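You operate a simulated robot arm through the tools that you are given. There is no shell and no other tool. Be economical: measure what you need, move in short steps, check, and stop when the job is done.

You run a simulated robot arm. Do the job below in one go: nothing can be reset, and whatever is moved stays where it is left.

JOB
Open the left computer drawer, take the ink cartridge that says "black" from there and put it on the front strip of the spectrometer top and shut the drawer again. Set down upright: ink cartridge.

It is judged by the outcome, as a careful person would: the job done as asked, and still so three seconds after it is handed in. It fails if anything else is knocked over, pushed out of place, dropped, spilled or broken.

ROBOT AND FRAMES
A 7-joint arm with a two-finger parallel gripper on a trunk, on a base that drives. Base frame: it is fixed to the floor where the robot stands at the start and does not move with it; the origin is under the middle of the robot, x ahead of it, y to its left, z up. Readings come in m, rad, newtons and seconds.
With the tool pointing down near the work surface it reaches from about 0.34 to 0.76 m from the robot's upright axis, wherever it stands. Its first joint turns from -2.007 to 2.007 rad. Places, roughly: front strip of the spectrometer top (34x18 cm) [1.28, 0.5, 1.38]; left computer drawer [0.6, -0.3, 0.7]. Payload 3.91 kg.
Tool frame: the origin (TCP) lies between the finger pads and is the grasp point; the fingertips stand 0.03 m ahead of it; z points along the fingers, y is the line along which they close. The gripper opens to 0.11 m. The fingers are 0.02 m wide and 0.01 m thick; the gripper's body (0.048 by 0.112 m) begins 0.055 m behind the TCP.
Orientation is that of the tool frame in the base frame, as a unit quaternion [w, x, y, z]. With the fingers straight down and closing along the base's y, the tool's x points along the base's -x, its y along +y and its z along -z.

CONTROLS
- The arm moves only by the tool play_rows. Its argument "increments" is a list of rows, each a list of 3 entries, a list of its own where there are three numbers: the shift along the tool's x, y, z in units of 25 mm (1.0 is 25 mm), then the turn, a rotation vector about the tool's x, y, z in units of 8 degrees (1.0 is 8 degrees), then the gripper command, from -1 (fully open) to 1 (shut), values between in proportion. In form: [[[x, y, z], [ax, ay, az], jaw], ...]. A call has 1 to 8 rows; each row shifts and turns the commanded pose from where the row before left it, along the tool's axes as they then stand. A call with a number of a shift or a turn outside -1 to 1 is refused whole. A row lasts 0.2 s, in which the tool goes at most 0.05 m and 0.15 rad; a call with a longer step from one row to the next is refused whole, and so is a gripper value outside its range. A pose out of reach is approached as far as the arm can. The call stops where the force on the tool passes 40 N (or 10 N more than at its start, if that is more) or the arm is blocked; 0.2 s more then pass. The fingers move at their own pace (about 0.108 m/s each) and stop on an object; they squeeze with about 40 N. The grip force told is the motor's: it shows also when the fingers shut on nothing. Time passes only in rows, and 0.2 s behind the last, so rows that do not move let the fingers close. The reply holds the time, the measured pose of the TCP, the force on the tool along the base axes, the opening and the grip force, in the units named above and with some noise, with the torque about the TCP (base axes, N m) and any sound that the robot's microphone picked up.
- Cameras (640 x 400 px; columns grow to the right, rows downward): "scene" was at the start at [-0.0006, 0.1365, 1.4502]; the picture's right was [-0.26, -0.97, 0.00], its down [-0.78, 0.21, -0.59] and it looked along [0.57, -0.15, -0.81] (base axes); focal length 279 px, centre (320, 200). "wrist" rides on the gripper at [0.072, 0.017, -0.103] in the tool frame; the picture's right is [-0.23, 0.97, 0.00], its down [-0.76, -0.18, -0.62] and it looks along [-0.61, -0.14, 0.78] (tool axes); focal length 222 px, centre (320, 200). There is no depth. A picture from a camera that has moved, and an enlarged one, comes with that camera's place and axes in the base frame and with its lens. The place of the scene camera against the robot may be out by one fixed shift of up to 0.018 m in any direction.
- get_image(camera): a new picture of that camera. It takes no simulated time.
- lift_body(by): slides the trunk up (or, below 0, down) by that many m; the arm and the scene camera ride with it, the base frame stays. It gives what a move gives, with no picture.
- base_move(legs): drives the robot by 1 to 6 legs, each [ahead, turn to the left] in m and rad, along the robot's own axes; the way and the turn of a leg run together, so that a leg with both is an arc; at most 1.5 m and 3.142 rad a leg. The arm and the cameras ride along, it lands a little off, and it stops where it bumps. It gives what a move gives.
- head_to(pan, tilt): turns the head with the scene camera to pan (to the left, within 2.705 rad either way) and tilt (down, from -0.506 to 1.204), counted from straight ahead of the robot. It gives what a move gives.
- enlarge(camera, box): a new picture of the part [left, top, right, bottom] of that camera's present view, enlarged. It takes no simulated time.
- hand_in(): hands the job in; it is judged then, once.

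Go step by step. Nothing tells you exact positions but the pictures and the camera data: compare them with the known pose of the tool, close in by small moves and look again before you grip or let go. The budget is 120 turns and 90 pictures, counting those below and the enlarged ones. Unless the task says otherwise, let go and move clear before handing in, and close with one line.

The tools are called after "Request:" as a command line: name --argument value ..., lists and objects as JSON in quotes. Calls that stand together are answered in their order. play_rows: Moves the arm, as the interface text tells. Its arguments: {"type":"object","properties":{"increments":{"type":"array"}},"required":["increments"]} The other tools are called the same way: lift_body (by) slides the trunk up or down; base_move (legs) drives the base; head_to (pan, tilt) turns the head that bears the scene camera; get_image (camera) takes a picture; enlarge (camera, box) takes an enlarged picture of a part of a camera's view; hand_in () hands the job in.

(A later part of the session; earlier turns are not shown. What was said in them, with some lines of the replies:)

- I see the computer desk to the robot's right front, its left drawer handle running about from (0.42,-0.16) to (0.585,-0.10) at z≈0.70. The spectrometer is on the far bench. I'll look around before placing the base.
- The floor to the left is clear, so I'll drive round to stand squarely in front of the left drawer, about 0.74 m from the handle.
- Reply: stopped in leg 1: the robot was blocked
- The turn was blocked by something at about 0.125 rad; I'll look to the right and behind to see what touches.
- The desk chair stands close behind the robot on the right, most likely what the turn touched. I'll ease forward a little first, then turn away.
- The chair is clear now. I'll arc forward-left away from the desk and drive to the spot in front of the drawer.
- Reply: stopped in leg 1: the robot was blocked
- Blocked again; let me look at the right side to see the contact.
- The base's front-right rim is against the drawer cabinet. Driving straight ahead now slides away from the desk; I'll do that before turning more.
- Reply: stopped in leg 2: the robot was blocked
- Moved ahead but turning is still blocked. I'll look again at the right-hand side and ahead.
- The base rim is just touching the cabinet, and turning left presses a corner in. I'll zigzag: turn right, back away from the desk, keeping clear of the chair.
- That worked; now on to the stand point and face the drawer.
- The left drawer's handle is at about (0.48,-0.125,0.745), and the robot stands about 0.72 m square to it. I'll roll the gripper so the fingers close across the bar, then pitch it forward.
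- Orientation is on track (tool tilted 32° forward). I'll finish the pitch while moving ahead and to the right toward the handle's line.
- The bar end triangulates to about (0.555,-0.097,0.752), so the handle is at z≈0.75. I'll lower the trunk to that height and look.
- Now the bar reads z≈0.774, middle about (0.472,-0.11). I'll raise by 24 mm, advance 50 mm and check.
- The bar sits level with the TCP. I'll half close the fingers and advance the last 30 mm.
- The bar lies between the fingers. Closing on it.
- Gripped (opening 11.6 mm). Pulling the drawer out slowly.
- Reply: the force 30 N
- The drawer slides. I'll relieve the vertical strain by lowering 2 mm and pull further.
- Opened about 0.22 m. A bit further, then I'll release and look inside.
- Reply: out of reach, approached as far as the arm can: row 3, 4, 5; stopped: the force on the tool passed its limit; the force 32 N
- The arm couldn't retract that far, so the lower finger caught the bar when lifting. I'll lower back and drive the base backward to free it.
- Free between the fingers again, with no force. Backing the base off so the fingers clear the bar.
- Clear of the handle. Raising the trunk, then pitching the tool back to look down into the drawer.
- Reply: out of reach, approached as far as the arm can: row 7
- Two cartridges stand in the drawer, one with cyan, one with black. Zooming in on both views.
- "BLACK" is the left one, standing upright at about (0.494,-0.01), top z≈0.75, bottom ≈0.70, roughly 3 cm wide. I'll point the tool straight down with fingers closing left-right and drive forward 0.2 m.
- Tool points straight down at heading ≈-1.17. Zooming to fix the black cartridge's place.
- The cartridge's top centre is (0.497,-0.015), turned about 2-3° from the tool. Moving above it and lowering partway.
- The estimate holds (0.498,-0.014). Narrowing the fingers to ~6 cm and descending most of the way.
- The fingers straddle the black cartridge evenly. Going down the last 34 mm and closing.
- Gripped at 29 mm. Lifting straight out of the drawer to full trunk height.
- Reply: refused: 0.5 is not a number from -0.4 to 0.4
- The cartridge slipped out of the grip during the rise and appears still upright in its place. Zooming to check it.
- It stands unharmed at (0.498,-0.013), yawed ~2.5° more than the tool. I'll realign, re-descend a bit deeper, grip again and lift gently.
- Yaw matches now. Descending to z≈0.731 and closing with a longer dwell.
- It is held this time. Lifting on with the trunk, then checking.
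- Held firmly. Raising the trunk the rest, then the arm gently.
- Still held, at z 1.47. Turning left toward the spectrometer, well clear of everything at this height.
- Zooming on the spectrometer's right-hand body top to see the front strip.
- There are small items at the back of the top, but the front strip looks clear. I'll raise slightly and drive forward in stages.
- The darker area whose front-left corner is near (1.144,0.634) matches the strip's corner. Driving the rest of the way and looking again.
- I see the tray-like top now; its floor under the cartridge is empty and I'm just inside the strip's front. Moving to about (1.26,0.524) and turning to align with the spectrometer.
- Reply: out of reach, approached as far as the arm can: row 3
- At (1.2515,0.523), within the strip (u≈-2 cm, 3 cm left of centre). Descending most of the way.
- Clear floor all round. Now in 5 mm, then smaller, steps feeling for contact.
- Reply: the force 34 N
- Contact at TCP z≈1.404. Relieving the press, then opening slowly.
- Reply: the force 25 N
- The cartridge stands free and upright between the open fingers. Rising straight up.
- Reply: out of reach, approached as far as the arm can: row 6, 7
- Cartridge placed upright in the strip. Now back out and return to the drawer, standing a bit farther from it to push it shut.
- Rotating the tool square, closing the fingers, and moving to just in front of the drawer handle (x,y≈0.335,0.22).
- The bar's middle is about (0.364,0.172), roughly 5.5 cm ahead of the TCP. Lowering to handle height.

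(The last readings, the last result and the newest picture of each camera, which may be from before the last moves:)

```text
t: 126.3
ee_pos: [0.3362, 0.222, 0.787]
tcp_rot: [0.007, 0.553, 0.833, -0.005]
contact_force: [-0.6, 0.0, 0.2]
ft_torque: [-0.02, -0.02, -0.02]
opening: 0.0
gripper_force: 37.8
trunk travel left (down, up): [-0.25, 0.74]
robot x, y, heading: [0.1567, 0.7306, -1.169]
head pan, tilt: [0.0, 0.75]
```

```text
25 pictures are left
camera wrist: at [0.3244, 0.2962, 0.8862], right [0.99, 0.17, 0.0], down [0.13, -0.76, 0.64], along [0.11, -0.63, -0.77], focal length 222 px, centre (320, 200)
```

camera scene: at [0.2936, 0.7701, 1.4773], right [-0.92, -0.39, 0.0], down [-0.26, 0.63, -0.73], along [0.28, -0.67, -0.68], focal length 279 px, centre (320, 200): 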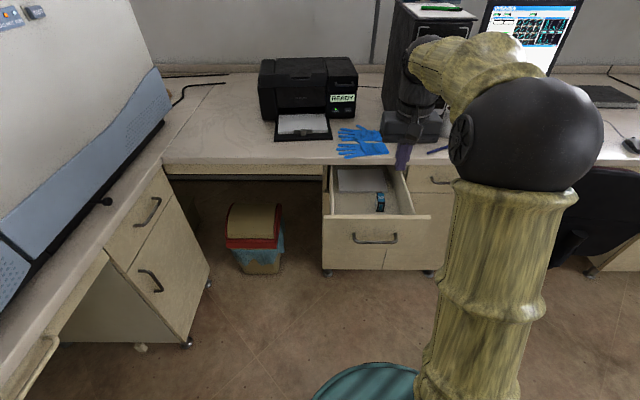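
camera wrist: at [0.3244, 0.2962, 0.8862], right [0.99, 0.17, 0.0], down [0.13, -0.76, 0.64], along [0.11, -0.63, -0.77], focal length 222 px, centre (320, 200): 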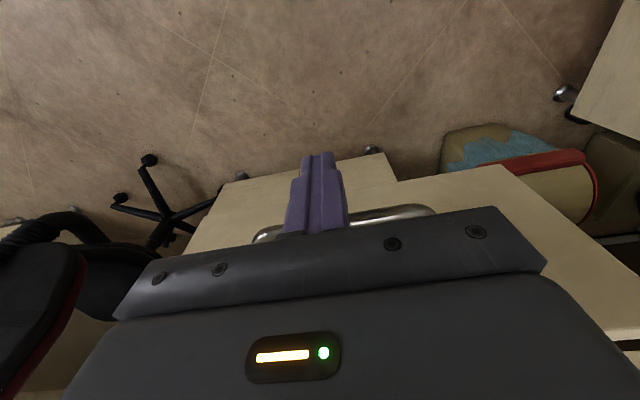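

The fingers stand in front of the bar, near its middle. Pushing forward gently.

Request:
play_rows --increments '[[[-0.6, 0, 0], [0, 0, 0], 1], [[-0.6, 0, 0], [0, 0, 0], 1], [[-0.6, 0, 0], [0, 0, 0], 1], [[-0.6, 0, 0], [0, 0, 0], 1], [[-0.6, 0, 0], [0, 0, 0], 1], [[-0.6, 0, 0], [0, 0, 0], 1], [[-0.6, 0, 0], [0, 0, 0], 1], [[-0.6, 0, 0], [0, 0, 0], 1]]'

Request:
get_image --camera "wrist"

Request:
get_image --camera "scene"

```text
t: 128.1
ee_pos: [0.3834, 0.1108, 0.7871]
tcp_rot: [0.008, 0.554, 0.833, -0.005]
contact_force: [-0.4, -0.8, -0.1]
ft_torque: [-0.04, 0.02, -0.05]
opening: 0.0001
gripper_force: 37.5
trunk travel left (down, up): [-0.25, 0.74]
robot x, y, heading: [0.1577, 0.7275, -1.173]
head pan, tilt: [0.0, 0.75]
```

```text
24 pictures are left
camera wrist: at [0.3714, 0.1856, 0.8887], right [0.99, 0.17, 0.0], down [0.13, -0.76, 0.64], along [0.11, -0.63, -0.77], focal length 222 px, centre (320, 200)
```

wrist: 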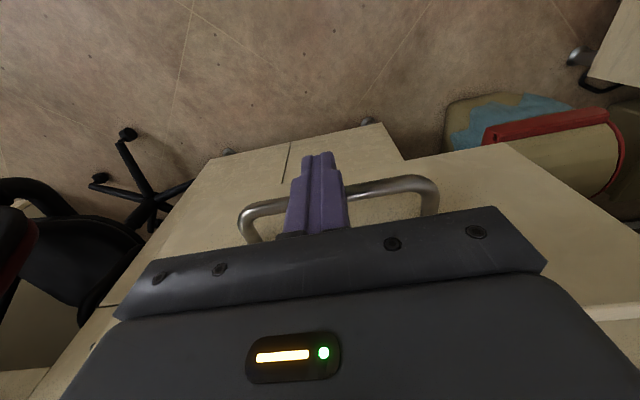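

```text
23 pictures are left
camera scene: at [0.2935, 0.7702, 1.1403], right [-0.92, -0.39, 0.0], down [-0.26, 0.63, -0.73], along [0.28, -0.67, -0.68], focal length 279 px, centre (320, 200)
```

scene: 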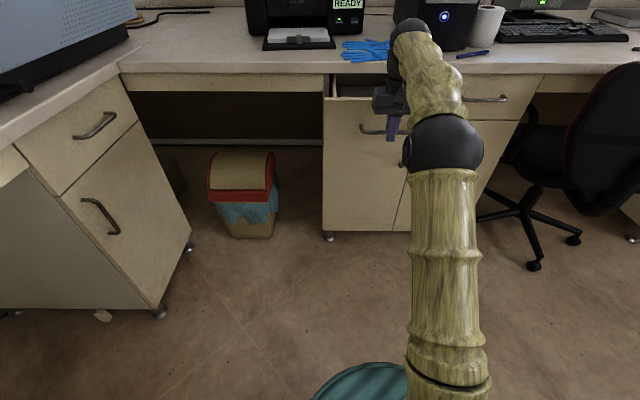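

It slides shut easily. Continuing.

Request:
play_rows --increments '[[[-0.6, 0, 0], [0, 0, 0], 1], [[-0.6, 0, 0], [0, 0, 0], 1], [[-0.6, 0, 0], [0, 0, 0], 1], [[-0.6, 0, 0], [0, 0, 0], 1], [[-0.6, 0, 0], [0, 0, 0], 1], [[-0.6, 0, 0], [0, 0, 0], 1], [[-0.6, 0, 0], [0, 0, 0], 1], [[-0.6, 0, 0], [0, 0, 0], 1]]'

Request:
get_image --camera "wrist"

Request:
get_image --camera "scene"

```text
t: 129.9
ee_pos: [0.3919, 0.0788, 0.7733]
tcp_rot: [0.007, 0.555, 0.832, -0.006]
contact_force: [-0.5, -0.5, -0.1]
ft_torque: [0.0, -0.02, -0.02]
opening: 0.0
gripper_force: 37.7
out of reach, approached as far as the arm can: row 2, 3, 4, 5, 6, 7, 8
trunk travel left (down, up): [-0.25, 0.74]
robot x, y, heading: [0.1589, 0.7258, -1.173]
head pan, tilt: [0.0, 0.75]
```

```text
22 pictures are left
camera wrist: at [0.3789, 0.1531, 0.8745], right [0.99, 0.17, 0.0], down [0.13, -0.76, 0.64], along [0.11, -0.63, -0.77], focal length 222 px, centre (320, 200)
```

wrist: 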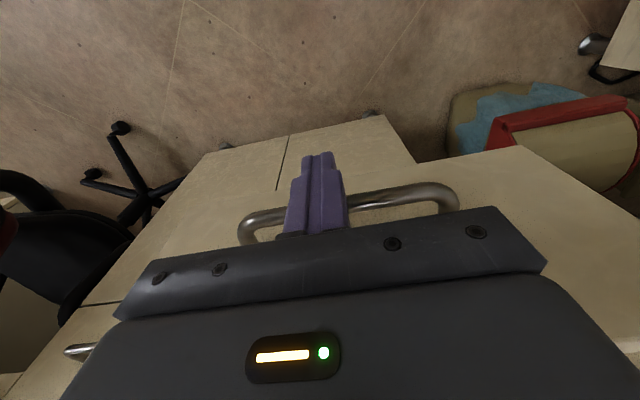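

```text
21 pictures are left
camera scene: at [0.2936, 0.77, 1.1403], right [-0.92, -0.39, 0.0], down [-0.26, 0.63, -0.73], along [0.28, -0.67, -0.68], focal length 279 px, centre (320, 200)
```

scene: 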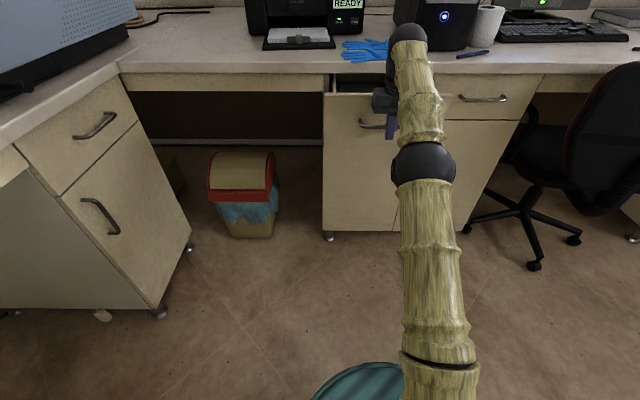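

The arm is at its reach here, so I'll push the remaining way by driving the base ahead.

Request:
base_move --legs '[[0.14, 0]]'

Request:
get_image --camera "wrist"

Request:
get_image --camera "scene"

```text
t: 131.2
ee_pos: [0.4448, -0.0487, 0.7735]
tcp_rot: [0.008, 0.554, 0.832, -0.005]
contact_force: [-0.5, 0.0, 0.5]
ft_torque: [-0.02, 0.02, -0.01]
opening: 0.0003
gripper_force: 37.8
trunk travel left (down, up): [-0.25, 0.74]
robot x, y, heading: [0.211, 0.6017, -1.176]
head pan, tilt: [0.0, 0.75]
```

```text
20 pictures are left
camera wrist: at [0.4314, 0.0258, 0.8746], right [0.99, 0.16, 0.0], down [0.13, -0.76, 0.64], along [0.11, -0.63, -0.77], focal length 222 px, centre (320, 200)
```

wrist: 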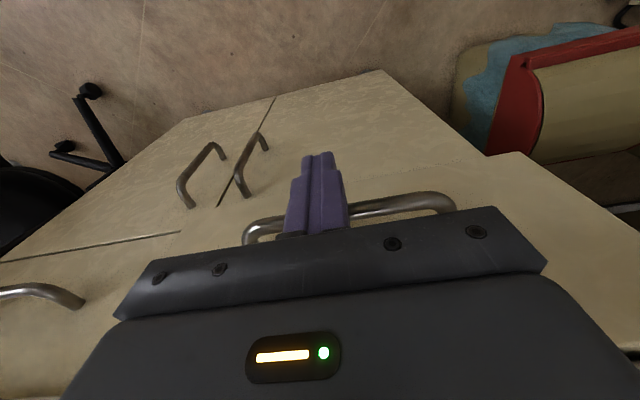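

```text
19 pictures are left
camera scene: at [0.3469, 0.6428, 1.1403], right [-0.92, -0.39, 0.0], down [-0.26, 0.63, -0.73], along [0.28, -0.67, -0.68], focal length 279 px, centre (320, 200)
```

scene: 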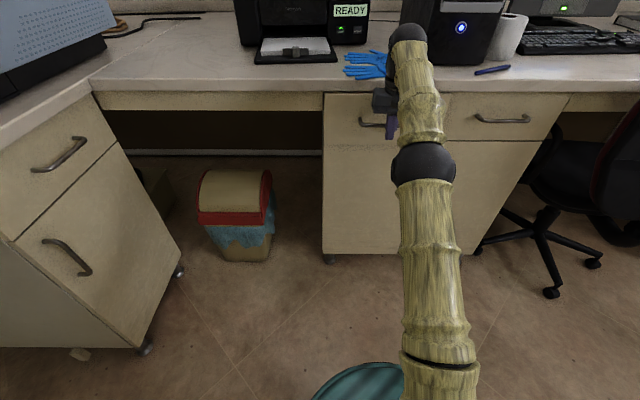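

About 4-5 cm left. Small drives until it seats.

Request:
base_move --legs '[[0.03, 0]]'

Request:
base_move --legs '[[0.012, 0]]'

Request:
get_image --camera "wrist"

Request:
enlarge --camera "scene" --box '[290, 60, 450, 170]'

```text
t: 132.2
ee_pos: [0.4521, -0.0667, 0.7745]
tcp_rot: [0.002, 0.556, 0.832, -0.001]
contact_force: [-1.6, 5.8, 0.1]
ft_torque: [-0.35, -0.14, -0.12]
opening: 0.0004
gripper_force: 38.1
trunk travel left (down, up): [-0.25, 0.74]
robot x, y, heading: [0.219, 0.578, -1.174]
head pan, tilt: [0.0, 0.75]
stopped in leg 1: the force on the tool passed its limit (the readings are from after the stop); the commanded pose is now the measured one
```

```text
t: 132.9
ee_pos: [0.4522, -0.0666, 0.7748]
tcp_rot: [-0.005, 0.556, 0.831, 0.002]
contact_force: [-5.7, 12.9, 0.9]
ft_torque: [-1.26, -0.52, -0.17]
opening: 0.0
gripper_force: 37.1
trunk travel left (down, up): [-0.25, 0.74]
robot x, y, heading: [0.2173, 0.5782, -1.179]
head pan, tilt: [0.0, 0.75]
stopped in leg 1: the force on the tool passed its limit (the readings are from after the stop); the commanded pose is now the measured one
```

```text
18 pictures are left
camera wrist: at [0.4409, 0.0046, 0.8783], right [0.99, 0.16, 0.0], down [0.13, -0.78, 0.62], along [0.1, -0.61, -0.79], focal length 222 px, centre (320, 200)
```

wrist: 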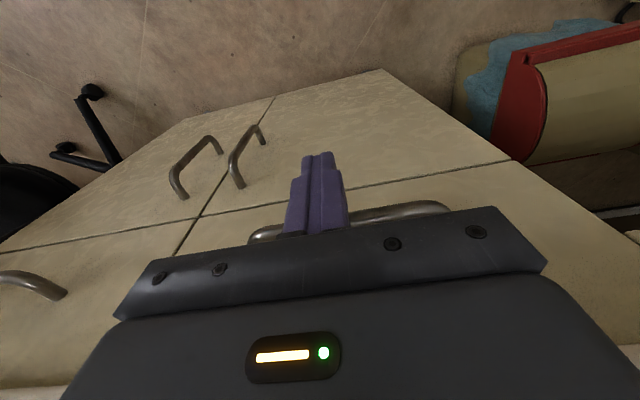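

```text
3.64 times, centred on (370, 115) of scene
camera zoom: at [0.357, 0.6187, 1.1404], right [-0.92, -0.39, 0.0], down [-0.26, 0.63, -0.73], along [0.28, -0.68, -0.68], focal length 1014 px, centre (138, 509)
```

zoom: 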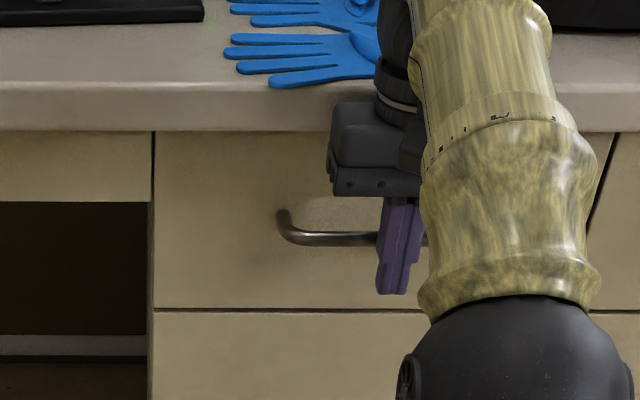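

The torque says the hand's body touched the desk edge while the drawer seems to have run on shut. Backing off and checking whether it is fully closed.

Request:
base_move --legs '[[-0.12, 0]]'

Request:
get_image --camera "wrist"

Request:
get_image --camera "scene"

```text
t: 134.1
ee_pos: [0.4068, 0.0393, 0.7742]
tcp_rot: [-0.004, 0.556, 0.831, 0.002]
contact_force: [0.2, 0.5, -0.5]
ft_torque: [-0.02, -0.02, 0.01]
opening: 0.0001
gripper_force: 37.8
trunk travel left (down, up): [-0.25, 0.74]
robot x, y, heading: [0.1716, 0.6865, -1.177]
head pan, tilt: [0.0, 0.75]
```

```text
16 pictures are left
camera wrist: at [0.3959, 0.1117, 0.8767], right [0.99, 0.16, 0.0], down [0.13, -0.78, 0.62], along [0.1, -0.61, -0.79], focal length 222 px, centre (320, 200)
```

wrist: 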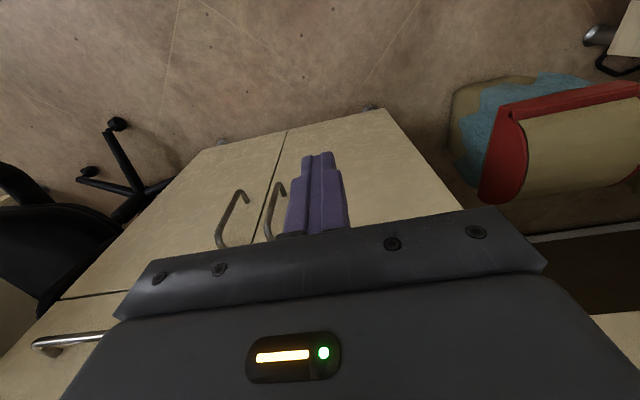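

```text
15 pictures are left
camera scene: at [0.3121, 0.7258, 1.1403], right [-0.92, -0.39, 0.0], down [-0.26, 0.63, -0.73], along [0.28, -0.67, -0.68], focal length 279 px, centre (320, 200)
```

scene: 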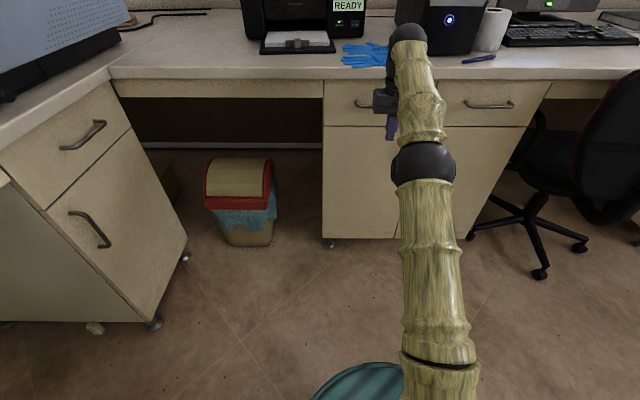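

It looks flush. Raising the trunk for a clear view from above.

Request:
lift_body --by 0.35

Request:
get_image --camera "wrist"

Request:
enlarge --camera "scene" --box '[300, 140, 540, 300]'

```text
t: 137.5
ee_pos: [0.407, 0.0397, 1.1234]
tcp_rot: [-0.004, 0.556, 0.831, 0.003]
contact_force: [-0.2, 0.3, 0.8]
ft_torque: [0.0, 0.0, 0.01]
opening: 0.0003
gripper_force: 37.7
trunk travel left (down, up): [-0.6, 0.39]
robot x, y, heading: [0.169, 0.6848, -1.174]
head pan, tilt: [0.0, 0.75]
```

```text
14 pictures are left
camera wrist: at [0.3959, 0.1116, 1.2267], right [0.99, 0.16, 0.0], down [0.13, -0.78, 0.62], along [0.1, -0.61, -0.79], focal length 222 px, centre (320, 200)
```

wrist: 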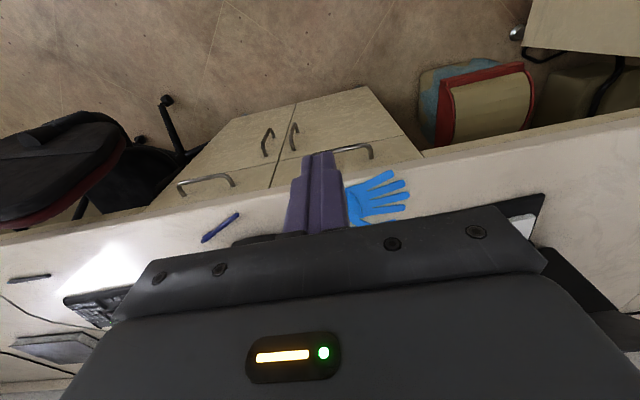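

```text
2.50 times, centred on (420, 220) of scene
camera zoom: at [0.3122, 0.7257, 1.4902], right [-0.92, -0.39, 0.0], down [-0.26, 0.63, -0.73], along [0.28, -0.67, -0.68], focal length 697 px, centre (70, 150)
```

zoom: 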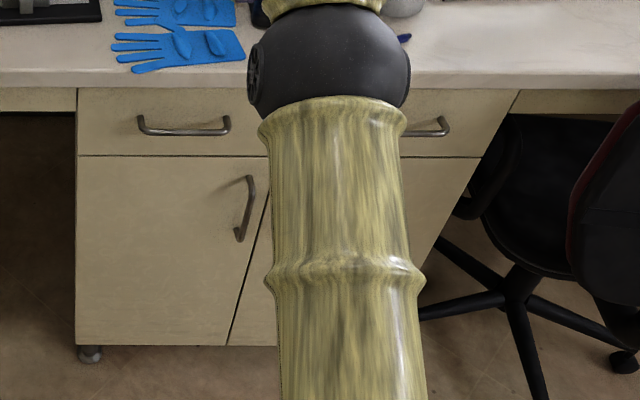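

Handles line up. One closer look to be sure the left drawer front is flush with its neighbour.

Request:
enlarge --camera "scene" --box '[315, 165, 415, 215]'

Request:
enlarge --camera "wrist" --box '[160, 90, 440, 230]'

```text
6.40 times, centred on (365, 190) of scene
camera zoom: at [0.3122, 0.7257, 1.4902], right [-0.92, -0.39, 0.0], down [-0.26, 0.63, -0.73], along [0.28, -0.67, -0.68], focal length 1785 px, centre (32, 264)
```

zoom: 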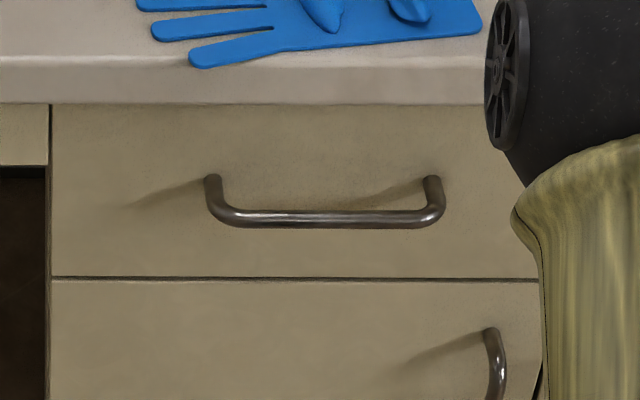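

```text
2.29 times, centred on (300, 160) of wrist
camera zoom: at [0.3959, 0.1116, 1.2267], right [0.99, 0.16, 0.0], down [0.13, -0.78, 0.62], along [0.1, -0.61, -0.79], focal length 508 px, centre (366, 291)
```

zoom: 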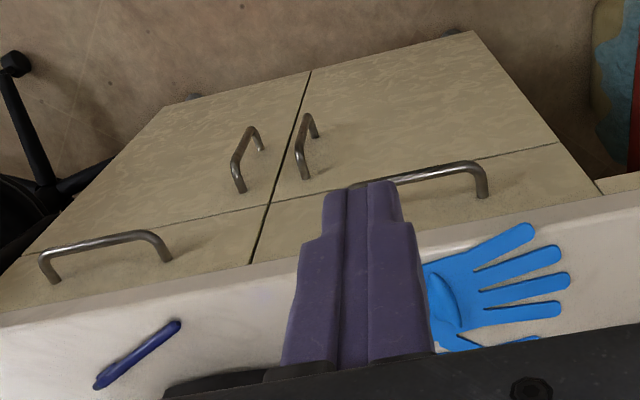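

The drawer is flush and shut. A last look at the cartridge on the spectrometer.

Request:
lift_body --by 0.38

Request:
head_to --pan 1.0 --tilt 0.5

Request:
enlarge --camera "scene" --box '[160, 80, 480, 280]'

```text
t: 141.2
ee_pos: [0.4073, 0.0406, 1.5036]
tcp_rot: [-0.004, 0.556, 0.831, 0.003]
contact_force: [0.4, 0.9, 0.9]
ft_torque: [-0.03, -0.01, -0.02]
opening: 0.0
gripper_force: 37.6
trunk travel left (down, up): [-0.98, 0.01]
robot x, y, heading: [0.1709, 0.6831, -1.174]
head pan, tilt: [0.0, 0.75]
```

```text
t: 142.5
ee_pos: [0.4062, 0.0396, 1.5046]
tcp_rot: [-0.004, 0.556, 0.831, 0.003]
contact_force: [-0.3, -0.4, 0.4]
ft_torque: [0.0, 0.02, -0.02]
opening: 0.0
gripper_force: 37.6
trunk travel left (down, up): [-0.98, 0.01]
robot x, y, heading: [0.1715, 0.6859, -1.17]
head pan, tilt: [1.0, 0.499]
```

```text
2.00 times, centred on (320, 180) of scene
camera zoom: at [0.3698, 0.7863, 1.8922], right [-0.17, -0.98, 0.0], down [-0.47, 0.08, -0.88], along [0.86, -0.15, -0.48], focal length 558 px, centre (320, 240)
```

zoom: 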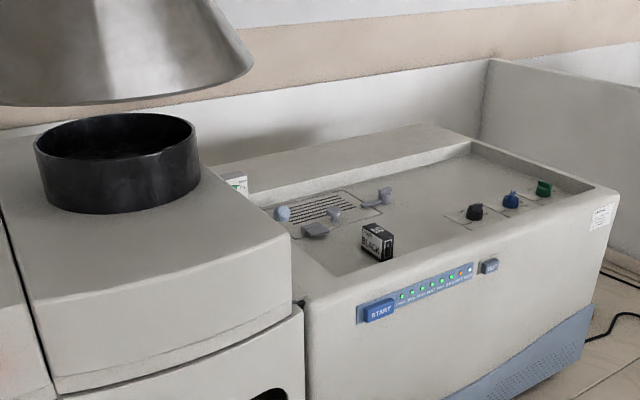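

The black cartridge stands upright on the front strip of the spectrometer top. The drawer is shut and the arm is clear, so I'm handing in.

Request:
hand_in

```text
The job is handed in.
```

The black ink cartridge is standing upright on the front strip of the spectrometer top, and the left computer drawer is shut again. It slipped out of the grip on the first lift but stayed upright in the drawer. An early turn was blocked close to the desk chair, and the gripper touched the desk edge while I closed the drawer. I saw nothing out of place afterwards, though I didn't re-check the chair specifically.
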